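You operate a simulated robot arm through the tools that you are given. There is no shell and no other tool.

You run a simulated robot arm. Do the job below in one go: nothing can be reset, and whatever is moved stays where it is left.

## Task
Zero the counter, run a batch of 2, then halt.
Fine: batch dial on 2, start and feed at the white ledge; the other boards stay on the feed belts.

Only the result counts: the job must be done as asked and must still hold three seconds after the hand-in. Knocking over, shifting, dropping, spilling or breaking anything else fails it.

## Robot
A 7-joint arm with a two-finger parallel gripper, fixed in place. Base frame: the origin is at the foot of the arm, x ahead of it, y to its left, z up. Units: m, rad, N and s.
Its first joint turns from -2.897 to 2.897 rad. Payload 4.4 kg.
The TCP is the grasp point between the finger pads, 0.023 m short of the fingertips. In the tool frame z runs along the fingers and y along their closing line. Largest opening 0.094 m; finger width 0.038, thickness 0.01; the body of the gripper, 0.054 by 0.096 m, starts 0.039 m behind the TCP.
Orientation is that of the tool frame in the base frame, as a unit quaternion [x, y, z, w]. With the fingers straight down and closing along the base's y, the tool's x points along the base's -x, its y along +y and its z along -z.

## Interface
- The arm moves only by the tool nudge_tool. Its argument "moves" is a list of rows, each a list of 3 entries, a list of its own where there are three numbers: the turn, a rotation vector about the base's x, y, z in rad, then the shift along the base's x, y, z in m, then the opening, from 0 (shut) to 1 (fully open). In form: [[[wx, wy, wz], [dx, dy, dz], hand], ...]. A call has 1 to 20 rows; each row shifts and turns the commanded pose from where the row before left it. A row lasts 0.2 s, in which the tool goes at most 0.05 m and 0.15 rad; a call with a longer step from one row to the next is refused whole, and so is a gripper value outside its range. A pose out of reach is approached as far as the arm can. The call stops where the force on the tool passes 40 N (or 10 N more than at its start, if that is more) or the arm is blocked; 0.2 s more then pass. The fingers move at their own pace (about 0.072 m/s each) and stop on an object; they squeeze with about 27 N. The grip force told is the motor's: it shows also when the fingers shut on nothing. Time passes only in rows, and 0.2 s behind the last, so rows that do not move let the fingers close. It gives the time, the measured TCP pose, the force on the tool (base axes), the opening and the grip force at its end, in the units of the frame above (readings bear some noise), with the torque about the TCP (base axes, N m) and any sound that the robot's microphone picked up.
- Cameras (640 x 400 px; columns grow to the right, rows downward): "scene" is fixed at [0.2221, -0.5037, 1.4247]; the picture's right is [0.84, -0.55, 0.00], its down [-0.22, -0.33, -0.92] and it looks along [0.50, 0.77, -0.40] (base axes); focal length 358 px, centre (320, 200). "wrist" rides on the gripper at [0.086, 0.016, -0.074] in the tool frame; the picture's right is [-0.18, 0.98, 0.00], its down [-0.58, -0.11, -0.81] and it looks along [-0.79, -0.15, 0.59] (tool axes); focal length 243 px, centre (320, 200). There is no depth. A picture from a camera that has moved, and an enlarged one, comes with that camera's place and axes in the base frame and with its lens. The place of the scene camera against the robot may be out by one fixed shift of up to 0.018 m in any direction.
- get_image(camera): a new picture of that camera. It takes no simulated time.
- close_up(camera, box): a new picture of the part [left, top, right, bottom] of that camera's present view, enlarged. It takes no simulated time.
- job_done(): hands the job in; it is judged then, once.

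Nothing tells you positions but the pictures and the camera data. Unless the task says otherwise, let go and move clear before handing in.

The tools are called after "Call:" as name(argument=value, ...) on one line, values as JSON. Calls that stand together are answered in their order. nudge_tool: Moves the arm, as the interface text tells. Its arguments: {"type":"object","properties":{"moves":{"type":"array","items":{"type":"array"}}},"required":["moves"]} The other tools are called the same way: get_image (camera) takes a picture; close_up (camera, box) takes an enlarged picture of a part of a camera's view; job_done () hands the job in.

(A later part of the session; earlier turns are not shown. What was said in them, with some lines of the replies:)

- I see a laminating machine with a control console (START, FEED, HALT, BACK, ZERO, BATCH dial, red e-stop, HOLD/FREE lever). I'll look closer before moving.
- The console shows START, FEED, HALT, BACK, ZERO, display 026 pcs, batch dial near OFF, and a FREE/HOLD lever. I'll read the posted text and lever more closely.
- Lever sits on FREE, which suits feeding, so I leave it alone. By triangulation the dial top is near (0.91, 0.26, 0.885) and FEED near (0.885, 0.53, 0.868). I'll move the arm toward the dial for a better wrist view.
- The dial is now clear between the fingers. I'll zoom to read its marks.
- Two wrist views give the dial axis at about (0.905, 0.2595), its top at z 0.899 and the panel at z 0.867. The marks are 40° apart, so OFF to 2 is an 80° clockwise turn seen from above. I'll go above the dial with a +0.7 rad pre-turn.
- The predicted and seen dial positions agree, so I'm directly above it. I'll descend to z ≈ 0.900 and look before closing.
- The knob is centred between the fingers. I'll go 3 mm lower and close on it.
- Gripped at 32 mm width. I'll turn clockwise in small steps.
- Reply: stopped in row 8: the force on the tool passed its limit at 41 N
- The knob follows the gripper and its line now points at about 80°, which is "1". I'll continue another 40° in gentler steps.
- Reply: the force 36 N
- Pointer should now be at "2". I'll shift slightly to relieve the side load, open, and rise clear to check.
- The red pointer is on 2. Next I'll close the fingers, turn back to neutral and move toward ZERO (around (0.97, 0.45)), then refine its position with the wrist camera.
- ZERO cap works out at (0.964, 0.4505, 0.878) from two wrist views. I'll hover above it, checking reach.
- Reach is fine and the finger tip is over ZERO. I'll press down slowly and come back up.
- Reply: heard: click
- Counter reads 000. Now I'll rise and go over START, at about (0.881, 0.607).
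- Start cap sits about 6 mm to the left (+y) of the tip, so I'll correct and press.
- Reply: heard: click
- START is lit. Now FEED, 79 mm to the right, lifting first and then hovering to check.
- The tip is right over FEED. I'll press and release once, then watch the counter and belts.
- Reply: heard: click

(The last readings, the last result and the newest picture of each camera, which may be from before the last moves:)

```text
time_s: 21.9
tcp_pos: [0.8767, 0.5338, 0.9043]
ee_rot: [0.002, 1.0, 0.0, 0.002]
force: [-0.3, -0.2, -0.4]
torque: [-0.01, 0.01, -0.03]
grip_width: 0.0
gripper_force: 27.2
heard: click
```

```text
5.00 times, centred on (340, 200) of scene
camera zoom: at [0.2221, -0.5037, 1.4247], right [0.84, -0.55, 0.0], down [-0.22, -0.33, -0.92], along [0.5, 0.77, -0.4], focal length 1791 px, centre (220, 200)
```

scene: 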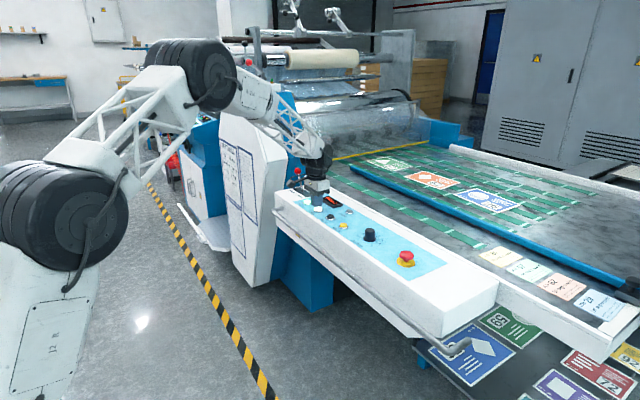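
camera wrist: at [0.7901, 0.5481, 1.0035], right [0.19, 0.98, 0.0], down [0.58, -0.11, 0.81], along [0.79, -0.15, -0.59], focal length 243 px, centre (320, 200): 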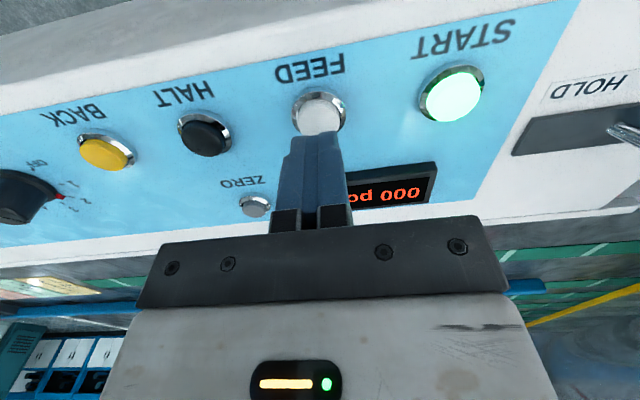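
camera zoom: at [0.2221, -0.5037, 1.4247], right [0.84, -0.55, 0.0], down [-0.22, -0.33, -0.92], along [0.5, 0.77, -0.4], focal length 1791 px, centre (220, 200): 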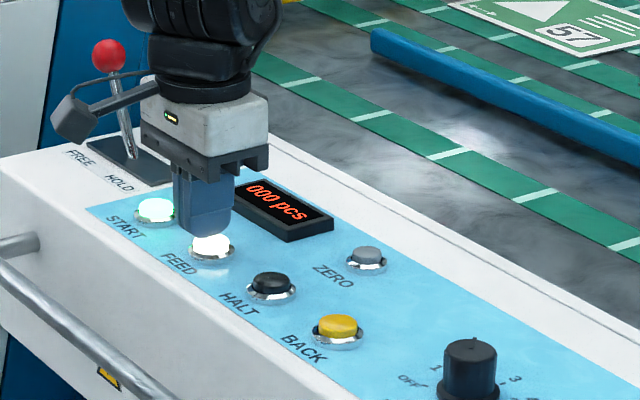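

Boards are moving and FEED is lit. I'll get ready above HALT while watching the counter.

Call:
nudge_tool(moves=[[[0, 0, 0], [0, 0, 0.02], 0], [[0, 0, 0], [0.001, -0.04, 0.0], 0], [[0, 0, 0], [0.001, -0.041, 0], 0], [[0, 0, 0], [0, 0, 0], 0]])

Call:
close_up(camera="scene", box=[280, 120, 540, 280])

Call:
get_image(camera="wrist")

```text
time_s: 22.9
tcp_pos: [0.8803, 0.4497, 0.9225]
ee_rot: [0.002, 1.0, -0.001, 0.001]
force: [-0.1, 0.2, -0.1]
torque: [0.0, 0.0, 0.02]
grip_width: 0.0
gripper_force: 26.8
```

```text
2.46 times, centred on (410, 200) of scene
camera zoom: at [0.2221, -0.5037, 1.4247], right [0.84, -0.55, 0.0], down [-0.22, -0.33, -0.92], along [0.5, 0.77, -0.4], focal length 882 px, centre (98, 200)
```

zoom: 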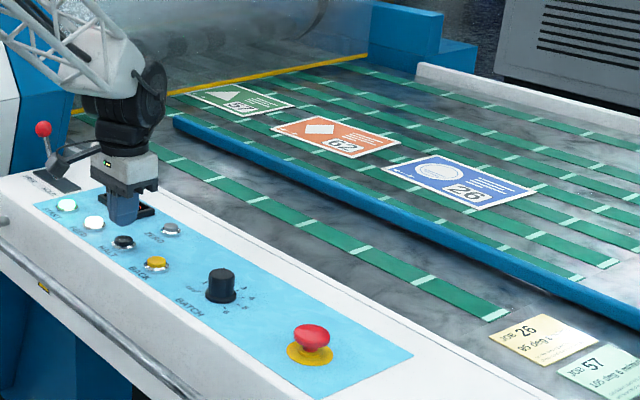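

```text
taken
camera wrist: at [0.7945, 0.4663, 0.9976], right [0.19, 0.98, 0.0], down [0.58, -0.11, 0.81], along [0.79, -0.15, -0.59], focal length 243 px, centre (320, 200)
```

wrist: 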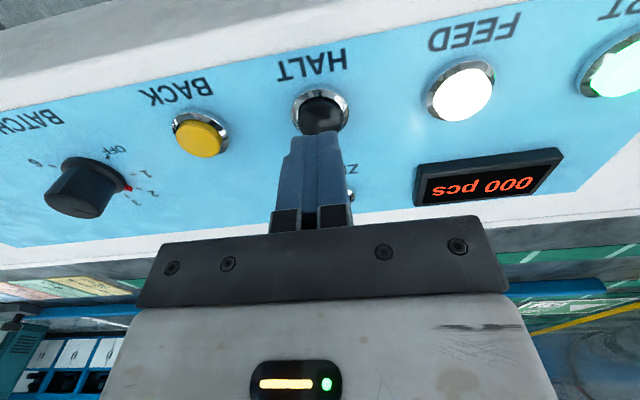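

HALT is right under the tip. Counter still 000; I wait in short steps.

Call:
nudge_tool(moves=[[[0, 0, 0], [0, 0, 0], 0], [[0, 0, 0], [0, 0, 0], 0], [[0, 0, 0], [0, 0, 0], 0], [[0, 0, 0], [0, 0, 0], 0], [[0, 0, 0], [0, 0, 0], 0]])

Call:
close_up(camera="scene", box=[280, 120, 540, 280])

Call:
close_up(camera="wrist", box=[400, 30, 640, 220])

```text
time_s: 24.1
tcp_pos: [0.8797, 0.4495, 0.9229]
ee_rot: [0.001, 1.0, 0.0, 0.001]
force: [0.6, -0.4, 1.0]
torque: [0.01, 0.0, -0.01]
grip_width: 0.0001
gripper_force: 26.8
```

```text
2.46 times, centred on (410, 200) of scene
camera zoom: at [0.2221, -0.5037, 1.4247], right [0.84, -0.55, 0.0], down [-0.22, -0.33, -0.92], along [0.5, 0.77, -0.4], focal length 882 px, centre (98, 200)
```

zoom: 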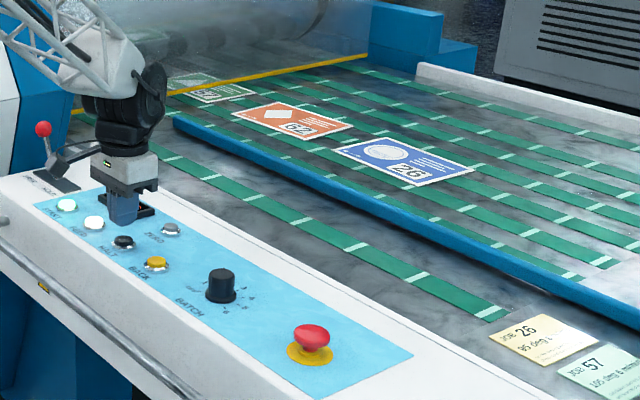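

```text
2.11 times, centred on (520, 125) of wrist
camera zoom: at [0.7945, 0.4667, 0.9975], right [0.19, 0.98, 0.0], down [0.58, -0.11, 0.81], along [0.79, -0.15, -0.59], focal length 511 px, centre (-101, 358)
```

zoom: 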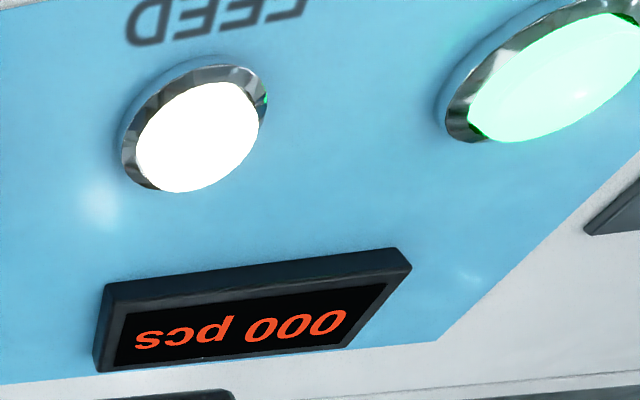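

Board 57 is entering under the yellow line; counter 000. Continuing to wait.

Call:
nudge_tool(moves=[[[0, 0, 0], [0, 0, 0], 0], [[0, 0, 0], [0, 0, 0], 0], [[0, 0, 0], [0, 0, 0], 0], [[0, 0, 0], [0, 0, 0], 0], [[0, 0, 0], [0, 0, 0], 0]])

Call:
close_up(camera="scene", box=[280, 120, 540, 280])

Call:
close_up(camera="wrist", box=[400, 30, 640, 220])

```text
time_s: 25.3
tcp_pos: [0.8804, 0.4501, 0.923]
ee_rot: [0.002, 1.0, 0.0, 0.0]
force: [-0.4, 0.4, 0.7]
torque: [0.01, 0.03, 0.01]
grip_width: 0.0
gripper_force: 26.8
```

```text
2.46 times, centred on (410, 200) of scene
camera zoom: at [0.2221, -0.5037, 1.4247], right [0.84, -0.55, 0.0], down [-0.22, -0.33, -0.92], along [0.5, 0.77, -0.4], focal length 882 px, centre (98, 200)
```

zoom: 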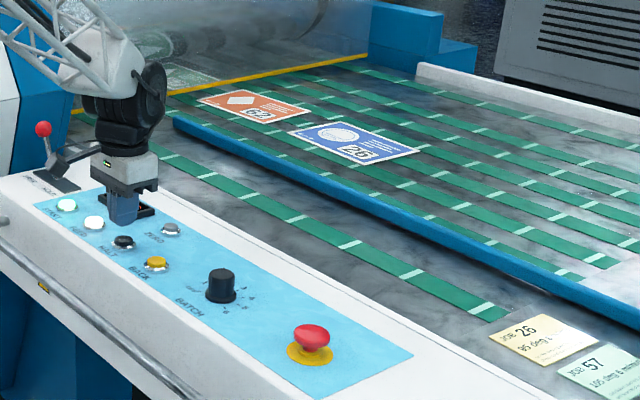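

```text
2.11 times, centred on (520, 125) of wrist
camera zoom: at [0.7945, 0.4667, 0.9975], right [0.19, 0.98, 0.0], down [0.58, -0.11, 0.81], along [0.79, -0.15, -0.59], focal length 511 px, centre (-101, 358)
```

zoom: 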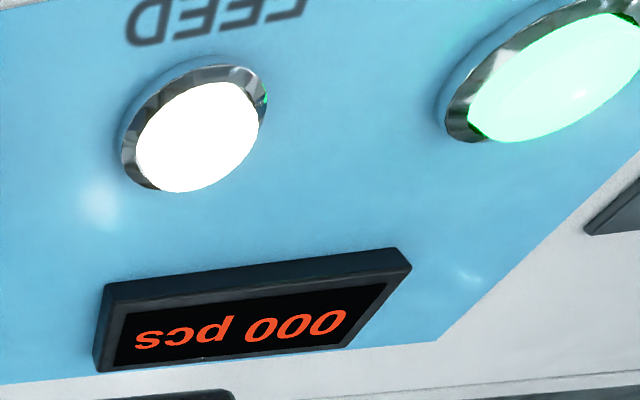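

Board 57 is past the line under the film hood; counter still 000. Waiting on.

Call:
nudge_tool(moves=[[[0, 0, 0], [0, 0, 0], 0], [[0, 0, 0], [0, 0, 0], 0], [[0, 0, 0], [0, 0, 0], 0], [[0, 0, 0], [0, 0, 0], 0]])

Call:
close_up(camera="scene", box=[280, 100, 540, 260])

Call:
close_up(camera="wrist", box=[400, 30, 640, 220])

```text
time_s: 26.3
tcp_pos: [0.8806, 0.4511, 0.9238]
ee_rot: [0.002, 1.0, 0.0, 0.001]
force: [0.0, -1.1, 0.2]
torque: [0.03, 0.02, -0.01]
grip_width: 0.0001
gripper_force: 27.5
```

```text
2.46 times, centred on (410, 180) of scene
camera zoom: at [0.2221, -0.5037, 1.4247], right [0.84, -0.55, 0.0], down [-0.22, -0.33, -0.92], along [0.5, 0.77, -0.4], focal length 882 px, centre (98, 249)
```

zoom: 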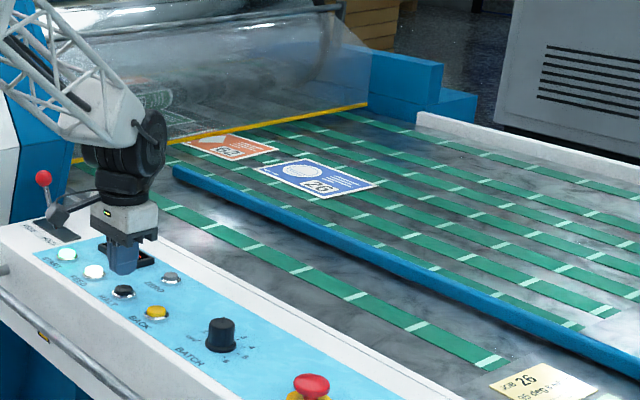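

```text
2.11 times, centred on (520, 125) of wrist
camera zoom: at [0.7946, 0.4667, 0.9975], right [0.19, 0.98, 0.0], down [0.58, -0.11, 0.81], along [0.79, -0.15, -0.59], focal length 511 px, centre (-101, 358)
```

zoom: 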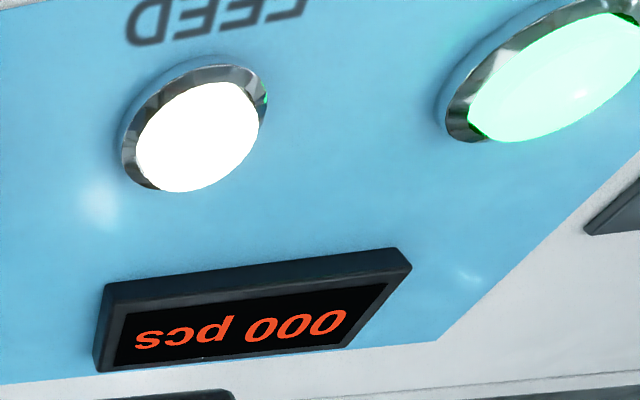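

Feed still running, 57 near the rollers, counter 000. Continuing in short steps.

Call:
nudge_tool(moves=[[[0, 0, 0], [0, 0, 0], 0], [[0, 0, 0], [0, 0, 0], 0], [[0, 0, 0], [0, 0, 0], 0], [[0, 0, 0], [0, 0, 0], 0]])

Call:
close_up(camera="scene", box=[280, 100, 540, 260])

Call:
close_up(camera="wrist", box=[400, 30, 640, 220])

```text
time_s: 27.3
tcp_pos: [0.8804, 0.4508, 0.9231]
ee_rot: [0.001, 1.0, 0.001, 0.001]
force: [0.7, 0.2, 0.2]
torque: [0.0, 0.01, -0.02]
grip_width: 0.0
gripper_force: 27.1
```

```text
2.46 times, centred on (410, 180) of scene
camera zoom: at [0.2221, -0.5037, 1.4247], right [0.84, -0.55, 0.0], down [-0.22, -0.33, -0.92], along [0.5, 0.77, -0.4], focal length 882 px, centre (98, 249)
```

zoom: 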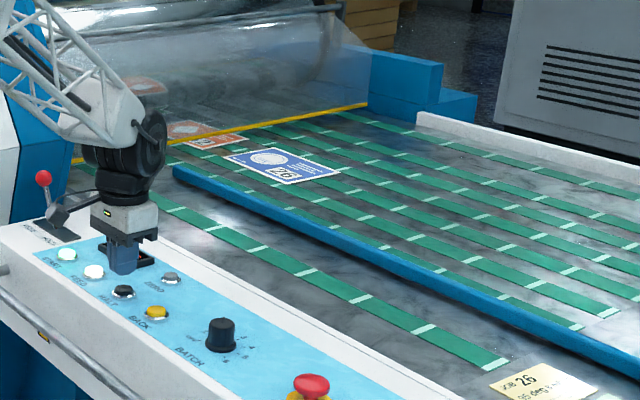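

```text
2.11 times, centred on (520, 125) of wrist
camera zoom: at [0.7945, 0.4667, 0.9975], right [0.19, 0.98, 0.0], down [0.58, -0.11, 0.81], along [0.79, -0.15, -0.59], focal length 511 px, centre (-101, 358)
```

zoom: 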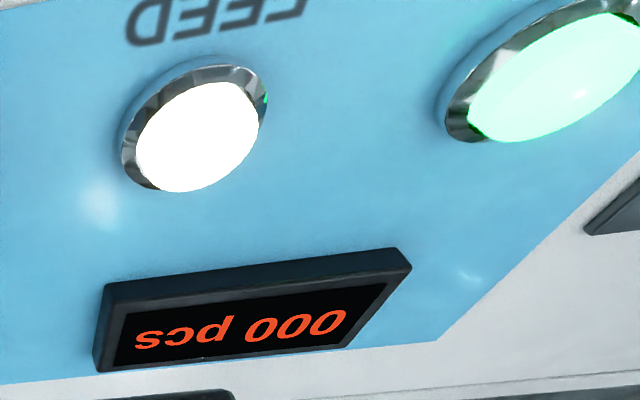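

57 seems to be at the nip while 62 is going under the hood; counter still 000. Shorter waits now.

Call:
nudge_tool(moves=[[[0, 0, 0], [0, 0, 0], 0], [[0, 0, 0], [0, 0, 0], 0], [[0, 0, 0], [0, 0, 0], 0]])

Call:
close_up(camera="scene", box=[280, 60, 540, 220])

Call:
close_up(camera="wrist", box=[400, 30, 640, 220])

```text
time_s: 28.1
tcp_pos: [0.8811, 0.4506, 0.9234]
ee_rot: [0.001, 1.0, 0.0, 0.001]
force: [-0.2, 0.2, -0.2]
torque: [0.03, 0.0, 0.01]
grip_width: 0.0001
gripper_force: 27.0
```

```text
2.46 times, centred on (410, 140) of scene
camera zoom: at [0.2221, -0.5037, 1.4247], right [0.84, -0.55, 0.0], down [-0.22, -0.33, -0.92], along [0.5, 0.77, -0.4], focal length 882 px, centre (98, 348)
```

zoom: 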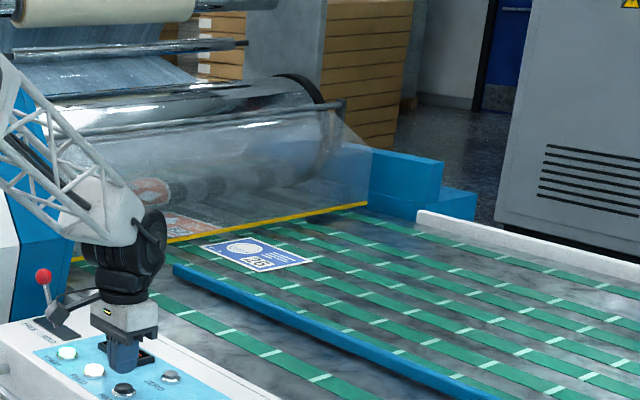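

```text
2.11 times, centred on (520, 125) of wrist
camera zoom: at [0.7945, 0.4667, 0.9975], right [0.19, 0.98, 0.0], down [0.58, -0.11, 0.81], along [0.79, -0.15, -0.59], focal length 511 px, centre (-101, 358)
```

zoom: 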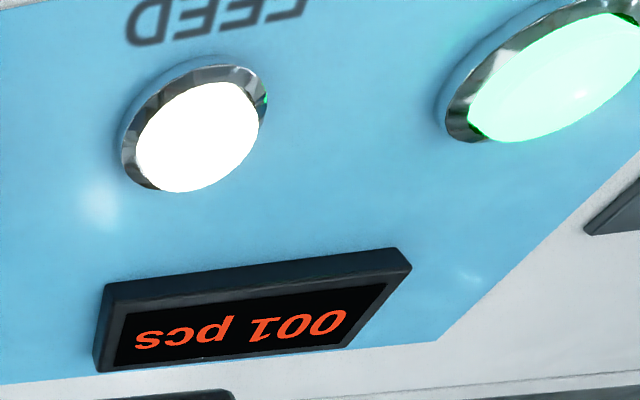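

Counter 001. I lower to just above HALT and wait for the second.

Call:
nudge_tool(moves=[[[0, 0, 0], [0, 0, -0.012], 0], [[0, 0, 0], [0, 0, 0], 0], [[0, 0, 0], [0, 0, 0], 0], [[0, 0, 0], [0, 0, 0], 0]])

Call:
close_up(camera="scene", box=[280, 60, 540, 220])

Call:
close_up(camera="wrist", box=[400, 30, 640, 220])

```text
time_s: 29.1
tcp_pos: [0.8805, 0.4502, 0.912]
ee_rot: [0.002, 1.0, 0.0, 0.001]
force: [-0.4, 0.0, 0.4]
torque: [0.02, -0.01, -0.01]
grip_width: 0.0002
gripper_force: 26.2
```

```text
2.46 times, centred on (410, 140) of scene
camera zoom: at [0.2221, -0.5037, 1.4247], right [0.84, -0.55, 0.0], down [-0.22, -0.33, -0.92], along [0.5, 0.77, -0.4], focal length 882 px, centre (98, 348)
```

zoom: 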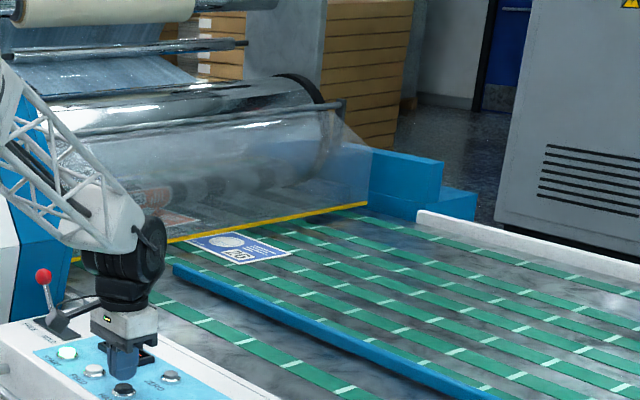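

```text
2.11 times, centred on (520, 125) of wrist
camera zoom: at [0.7947, 0.4669, 0.9866], right [0.19, 0.98, 0.0], down [0.58, -0.11, 0.81], along [0.79, -0.15, -0.59], focal length 511 px, centre (-101, 358)
```

zoom: 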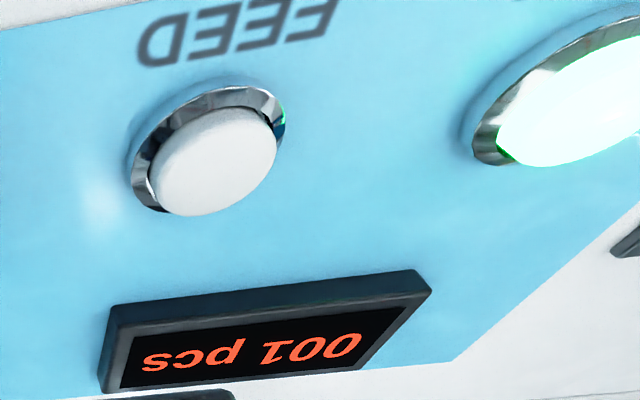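

The FEED light went out on its own while START stays on: the belts stopped with board 26 left on them, and 62 should be drawn through. I wait for 002 before halting.

Call:
nudge_tool(moves=[[[0, 0, 0], [0, 0, 0], 0], [[0, 0, 0], [0, 0, 0], 0], [[0, 0, 0], [0, 0, 0], 0], [[0, 0, 0], [0, 0, 0], 0], [[0, 0, 0], [0, 0, 0], 0]])

Call:
close_up(camera="scene", box=[280, 60, 540, 220])

Call:
close_up(camera="wrist", box=[400, 30, 640, 220])

```text
time_s: 30.3
tcp_pos: [0.8803, 0.4507, 0.9123]
ee_rot: [0.001, 1.0, 0.0, 0.001]
force: [0.4, -0.3, -0.4]
torque: [-0.01, 0.02, 0.01]
grip_width: 0.0001
gripper_force: 27.2
```

```text
2.46 times, centred on (410, 140) of scene
camera zoom: at [0.2221, -0.5037, 1.4247], right [0.84, -0.55, 0.0], down [-0.22, -0.33, -0.92], along [0.5, 0.77, -0.4], focal length 882 px, centre (98, 348)
```

zoom: 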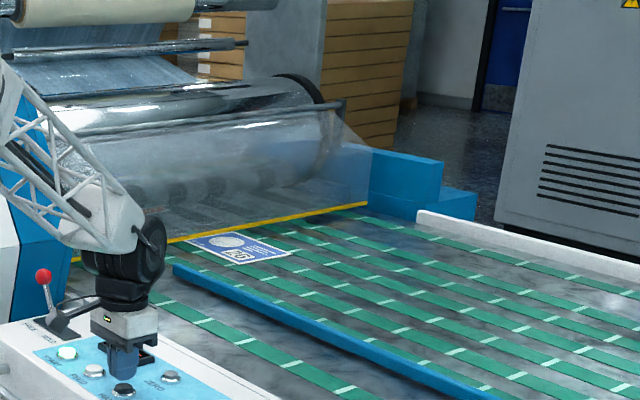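

```text
2.11 times, centred on (520, 125) of wrist
camera zoom: at [0.7947, 0.4669, 0.9866], right [0.19, 0.98, 0.0], down [0.58, -0.11, 0.81], along [0.79, -0.15, -0.59], focal length 511 px, centre (-101, 358)
```

zoom: 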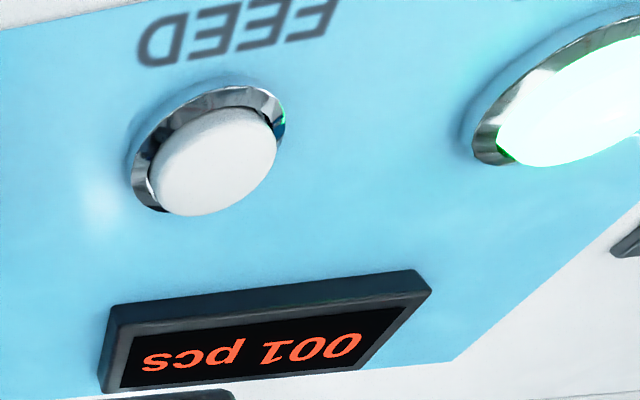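

Belts are stopped with 26 resting on them, and 62 has been drawn in. Counter still 001, so I wait a little more.

Call:
nudge_tool(moves=[[[0, 0, 0], [0, 0, 0], 0], [[0, 0, 0], [0, 0, 0], 0], [[0, 0, 0], [0, 0, 0], 0], [[0, 0, 0], [0, 0, 0], 0], [[0, 0, 0], [0, 0, 0], 0], [[0, 0, 0], [0, 0, 0], 0], [[0, 0, 0], [0, 0, 0], 0]])

Call:
close_up(camera="scene", box=[280, 60, 540, 220])

Call:
close_up(camera="wrist", box=[400, 30, 640, 220])

```text
time_s: 31.9
tcp_pos: [0.8788, 0.4506, 0.9129]
ee_rot: [0.002, 1.0, -0.001, 0.001]
force: [0.7, 0.3, 0.5]
torque: [-0.04, 0.0, 0.01]
grip_width: 0.0001
gripper_force: 27.3
```

```text
2.46 times, centred on (410, 140) of scene
camera zoom: at [0.2221, -0.5037, 1.4247], right [0.84, -0.55, 0.0], down [-0.22, -0.33, -0.92], along [0.5, 0.77, -0.4], focal length 882 px, centre (98, 348)
```

zoom: 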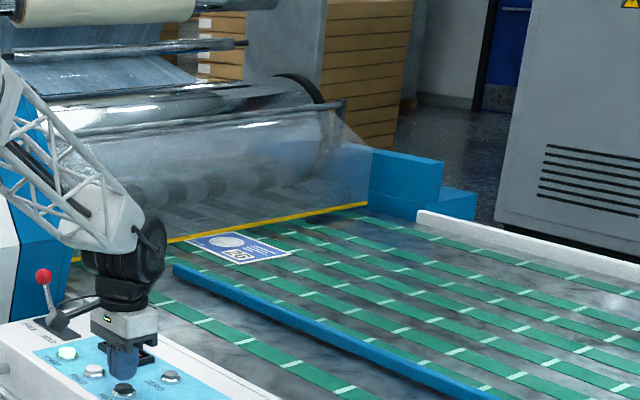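

```text
2.11 times, centred on (520, 125) of wrist
camera zoom: at [0.7947, 0.4669, 0.9866], right [0.19, 0.98, 0.0], down [0.58, -0.11, 0.81], along [0.79, -0.15, -0.59], focal length 511 px, centre (-101, 358)
```

zoom: 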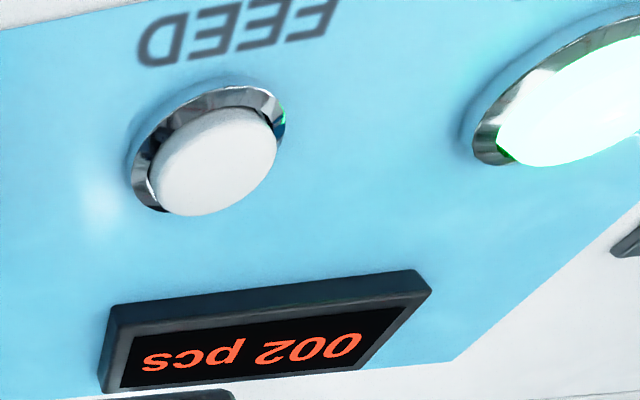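

Counter 002 with 26 still on the belts. After a short pause to let the board clear, I press HALT and rise.

Call:
nudge_tool(moves=[[[0, 0, 0], [0, 0, 0], 0], [[0, 0, 0], [0, 0, 0], 0], [[0, 0, 0], [0, 0, 0], 0], [[0, 0, 0], [0, 0, 0], 0], [[0, 0, 0], [0, 0, 0], 0], [[0, 0, 0], [0, 0, -0.008], 0], [[0, 0, 0], [0, 0, -0.003], 0], [[0, 0, 0], [0, 0, -0.002], 0], [[0, 0, 0], [0, 0, -0.002], 0], [[0, 0, 0], [0, 0, -0.001], 0], [[0, 0, 0], [0, 0, 0], 0]])

Call:
get_image(camera="scene")

Call:
close_up(camera="scene", box=[280, 160, 400, 240])

```text
time_s: 34.3
tcp_pos: [0.8809, 0.4503, 0.8971]
ee_rot: [0.002, 1.0, 0.0, 0.001]
force: [0.7, 0.0, 1.1]
torque: [-0.03, -0.04, 0.0]
grip_width: 0.0001
gripper_force: 27.6
heard: click
```

```text
taken
```

scene: 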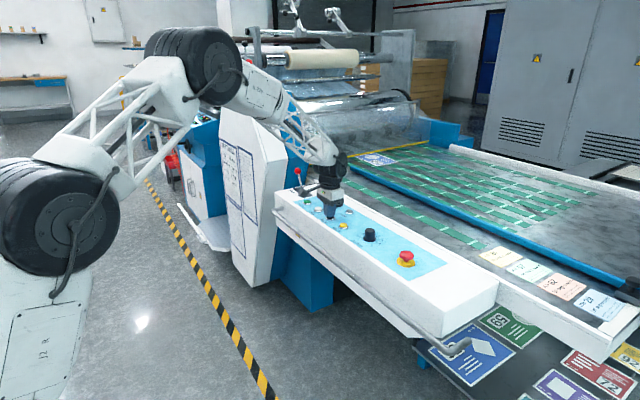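

```text
5.00 times, centred on (340, 200) of scene
camera zoom: at [0.2221, -0.5037, 1.4247], right [0.84, -0.55, 0.0], down [-0.22, -0.33, -0.92], along [0.5, 0.77, -0.4], focal length 1791 px, centre (220, 200)
```

zoom: 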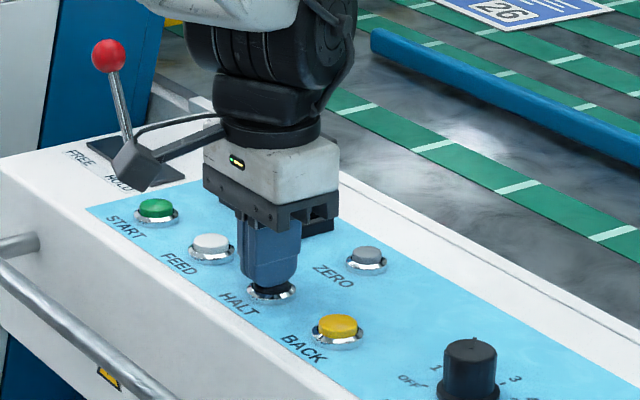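

HALT clicked and the START lamp is off. I'll rise well clear and check everything.

Call:
nudge_tool(moves=[[[0, 0, 0], [0, 0, 0.03], 0], [[0, 0, 0], [-0.02, 0, 0.04], 0], [[0, 0, 0], [-0.03, 0, 0.04], 0], [[0, 0, 0], [-0.03, 0, 0.04], 0], [[0, 0, 0], [-0.03, 0, 0.03], 0], [[0, 0, 0], [0, 0, 0], 0], [[0, 0, 0], [0, 0, 0], 0], [[0, 0, 0], [0, 0, 0], 0]])

Call:
close_up(camera="scene", box=[270, 160, 450, 280])

Call:
get_image(camera="wrist")

Call:
get_image(camera="scene")

```text
time_s: 36.1
tcp_pos: [0.7717, 0.4526, 1.0766]
ee_rot: [0.002, 1.0, 0.0, 0.001]
force: [0.2, 0.1, -0.8]
torque: [-0.02, 0.0, -0.01]
grip_width: 0.0
gripper_force: 26.3
```

```text
3.33 times, centred on (360, 220) of scene
camera zoom: at [0.2221, -0.5037, 1.4247], right [0.84, -0.55, 0.0], down [-0.22, -0.33, -0.92], along [0.5, 0.77, -0.4], focal length 1194 px, centre (187, 133)
```

zoom: 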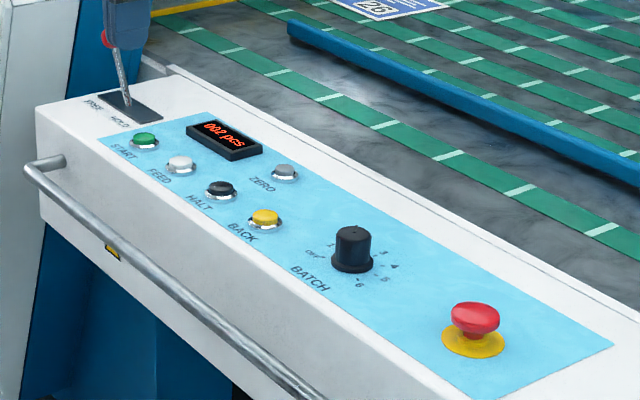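

```text
taken
camera wrist: at [0.6853, 0.4689, 1.1505], right [0.19, 0.98, 0.0], down [0.58, -0.11, 0.81], along [0.79, -0.15, -0.59], focal length 243 px, centre (320, 200)
```

wrist: 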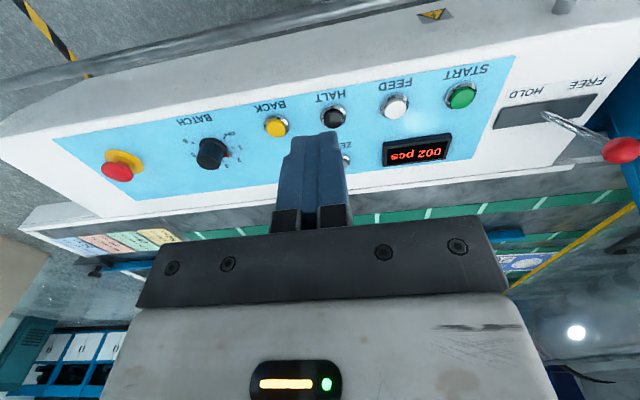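

```text
taken
```

scene: 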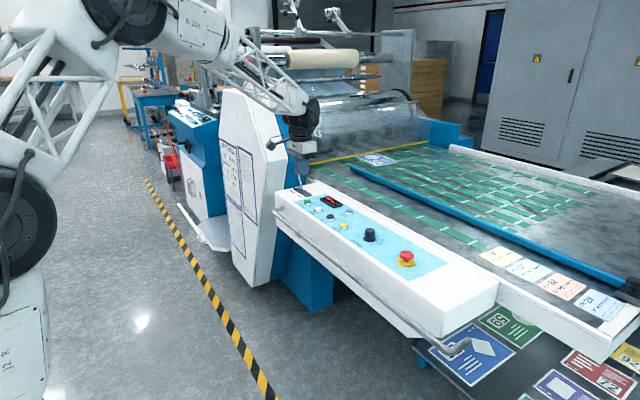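

The counter reads 002, the lamps are off, the dial is on 2 and board 26 is still on the belts. The lever and e-stop are untouched and the arm is clear, so I'm handing in.

Call:
job_done()

```text
The job is handed in.
```

The job is done and handed in: I zeroed the counter, ran a batch of 2 and then halted the machine. I didn't see any verdict after the hand-in.

- **Counter:** it went from 026 to 000 after ZERO and read 002 when the batch ended.
- **Batch dial:** set to 2.
- **Run:** I pressed START, then FEED once. Boards 57 and 62 went through, and the feed stopped by itself.
- **Halt:** I pressed HALT after the counter reached 002. The START and FEED lamps are off.
- **Left as it was:** board 26 is still on the feed belts. I didn't touch the lever, which I read as being on FREE, or the emergency stop.

The arm is raised clear of the console.
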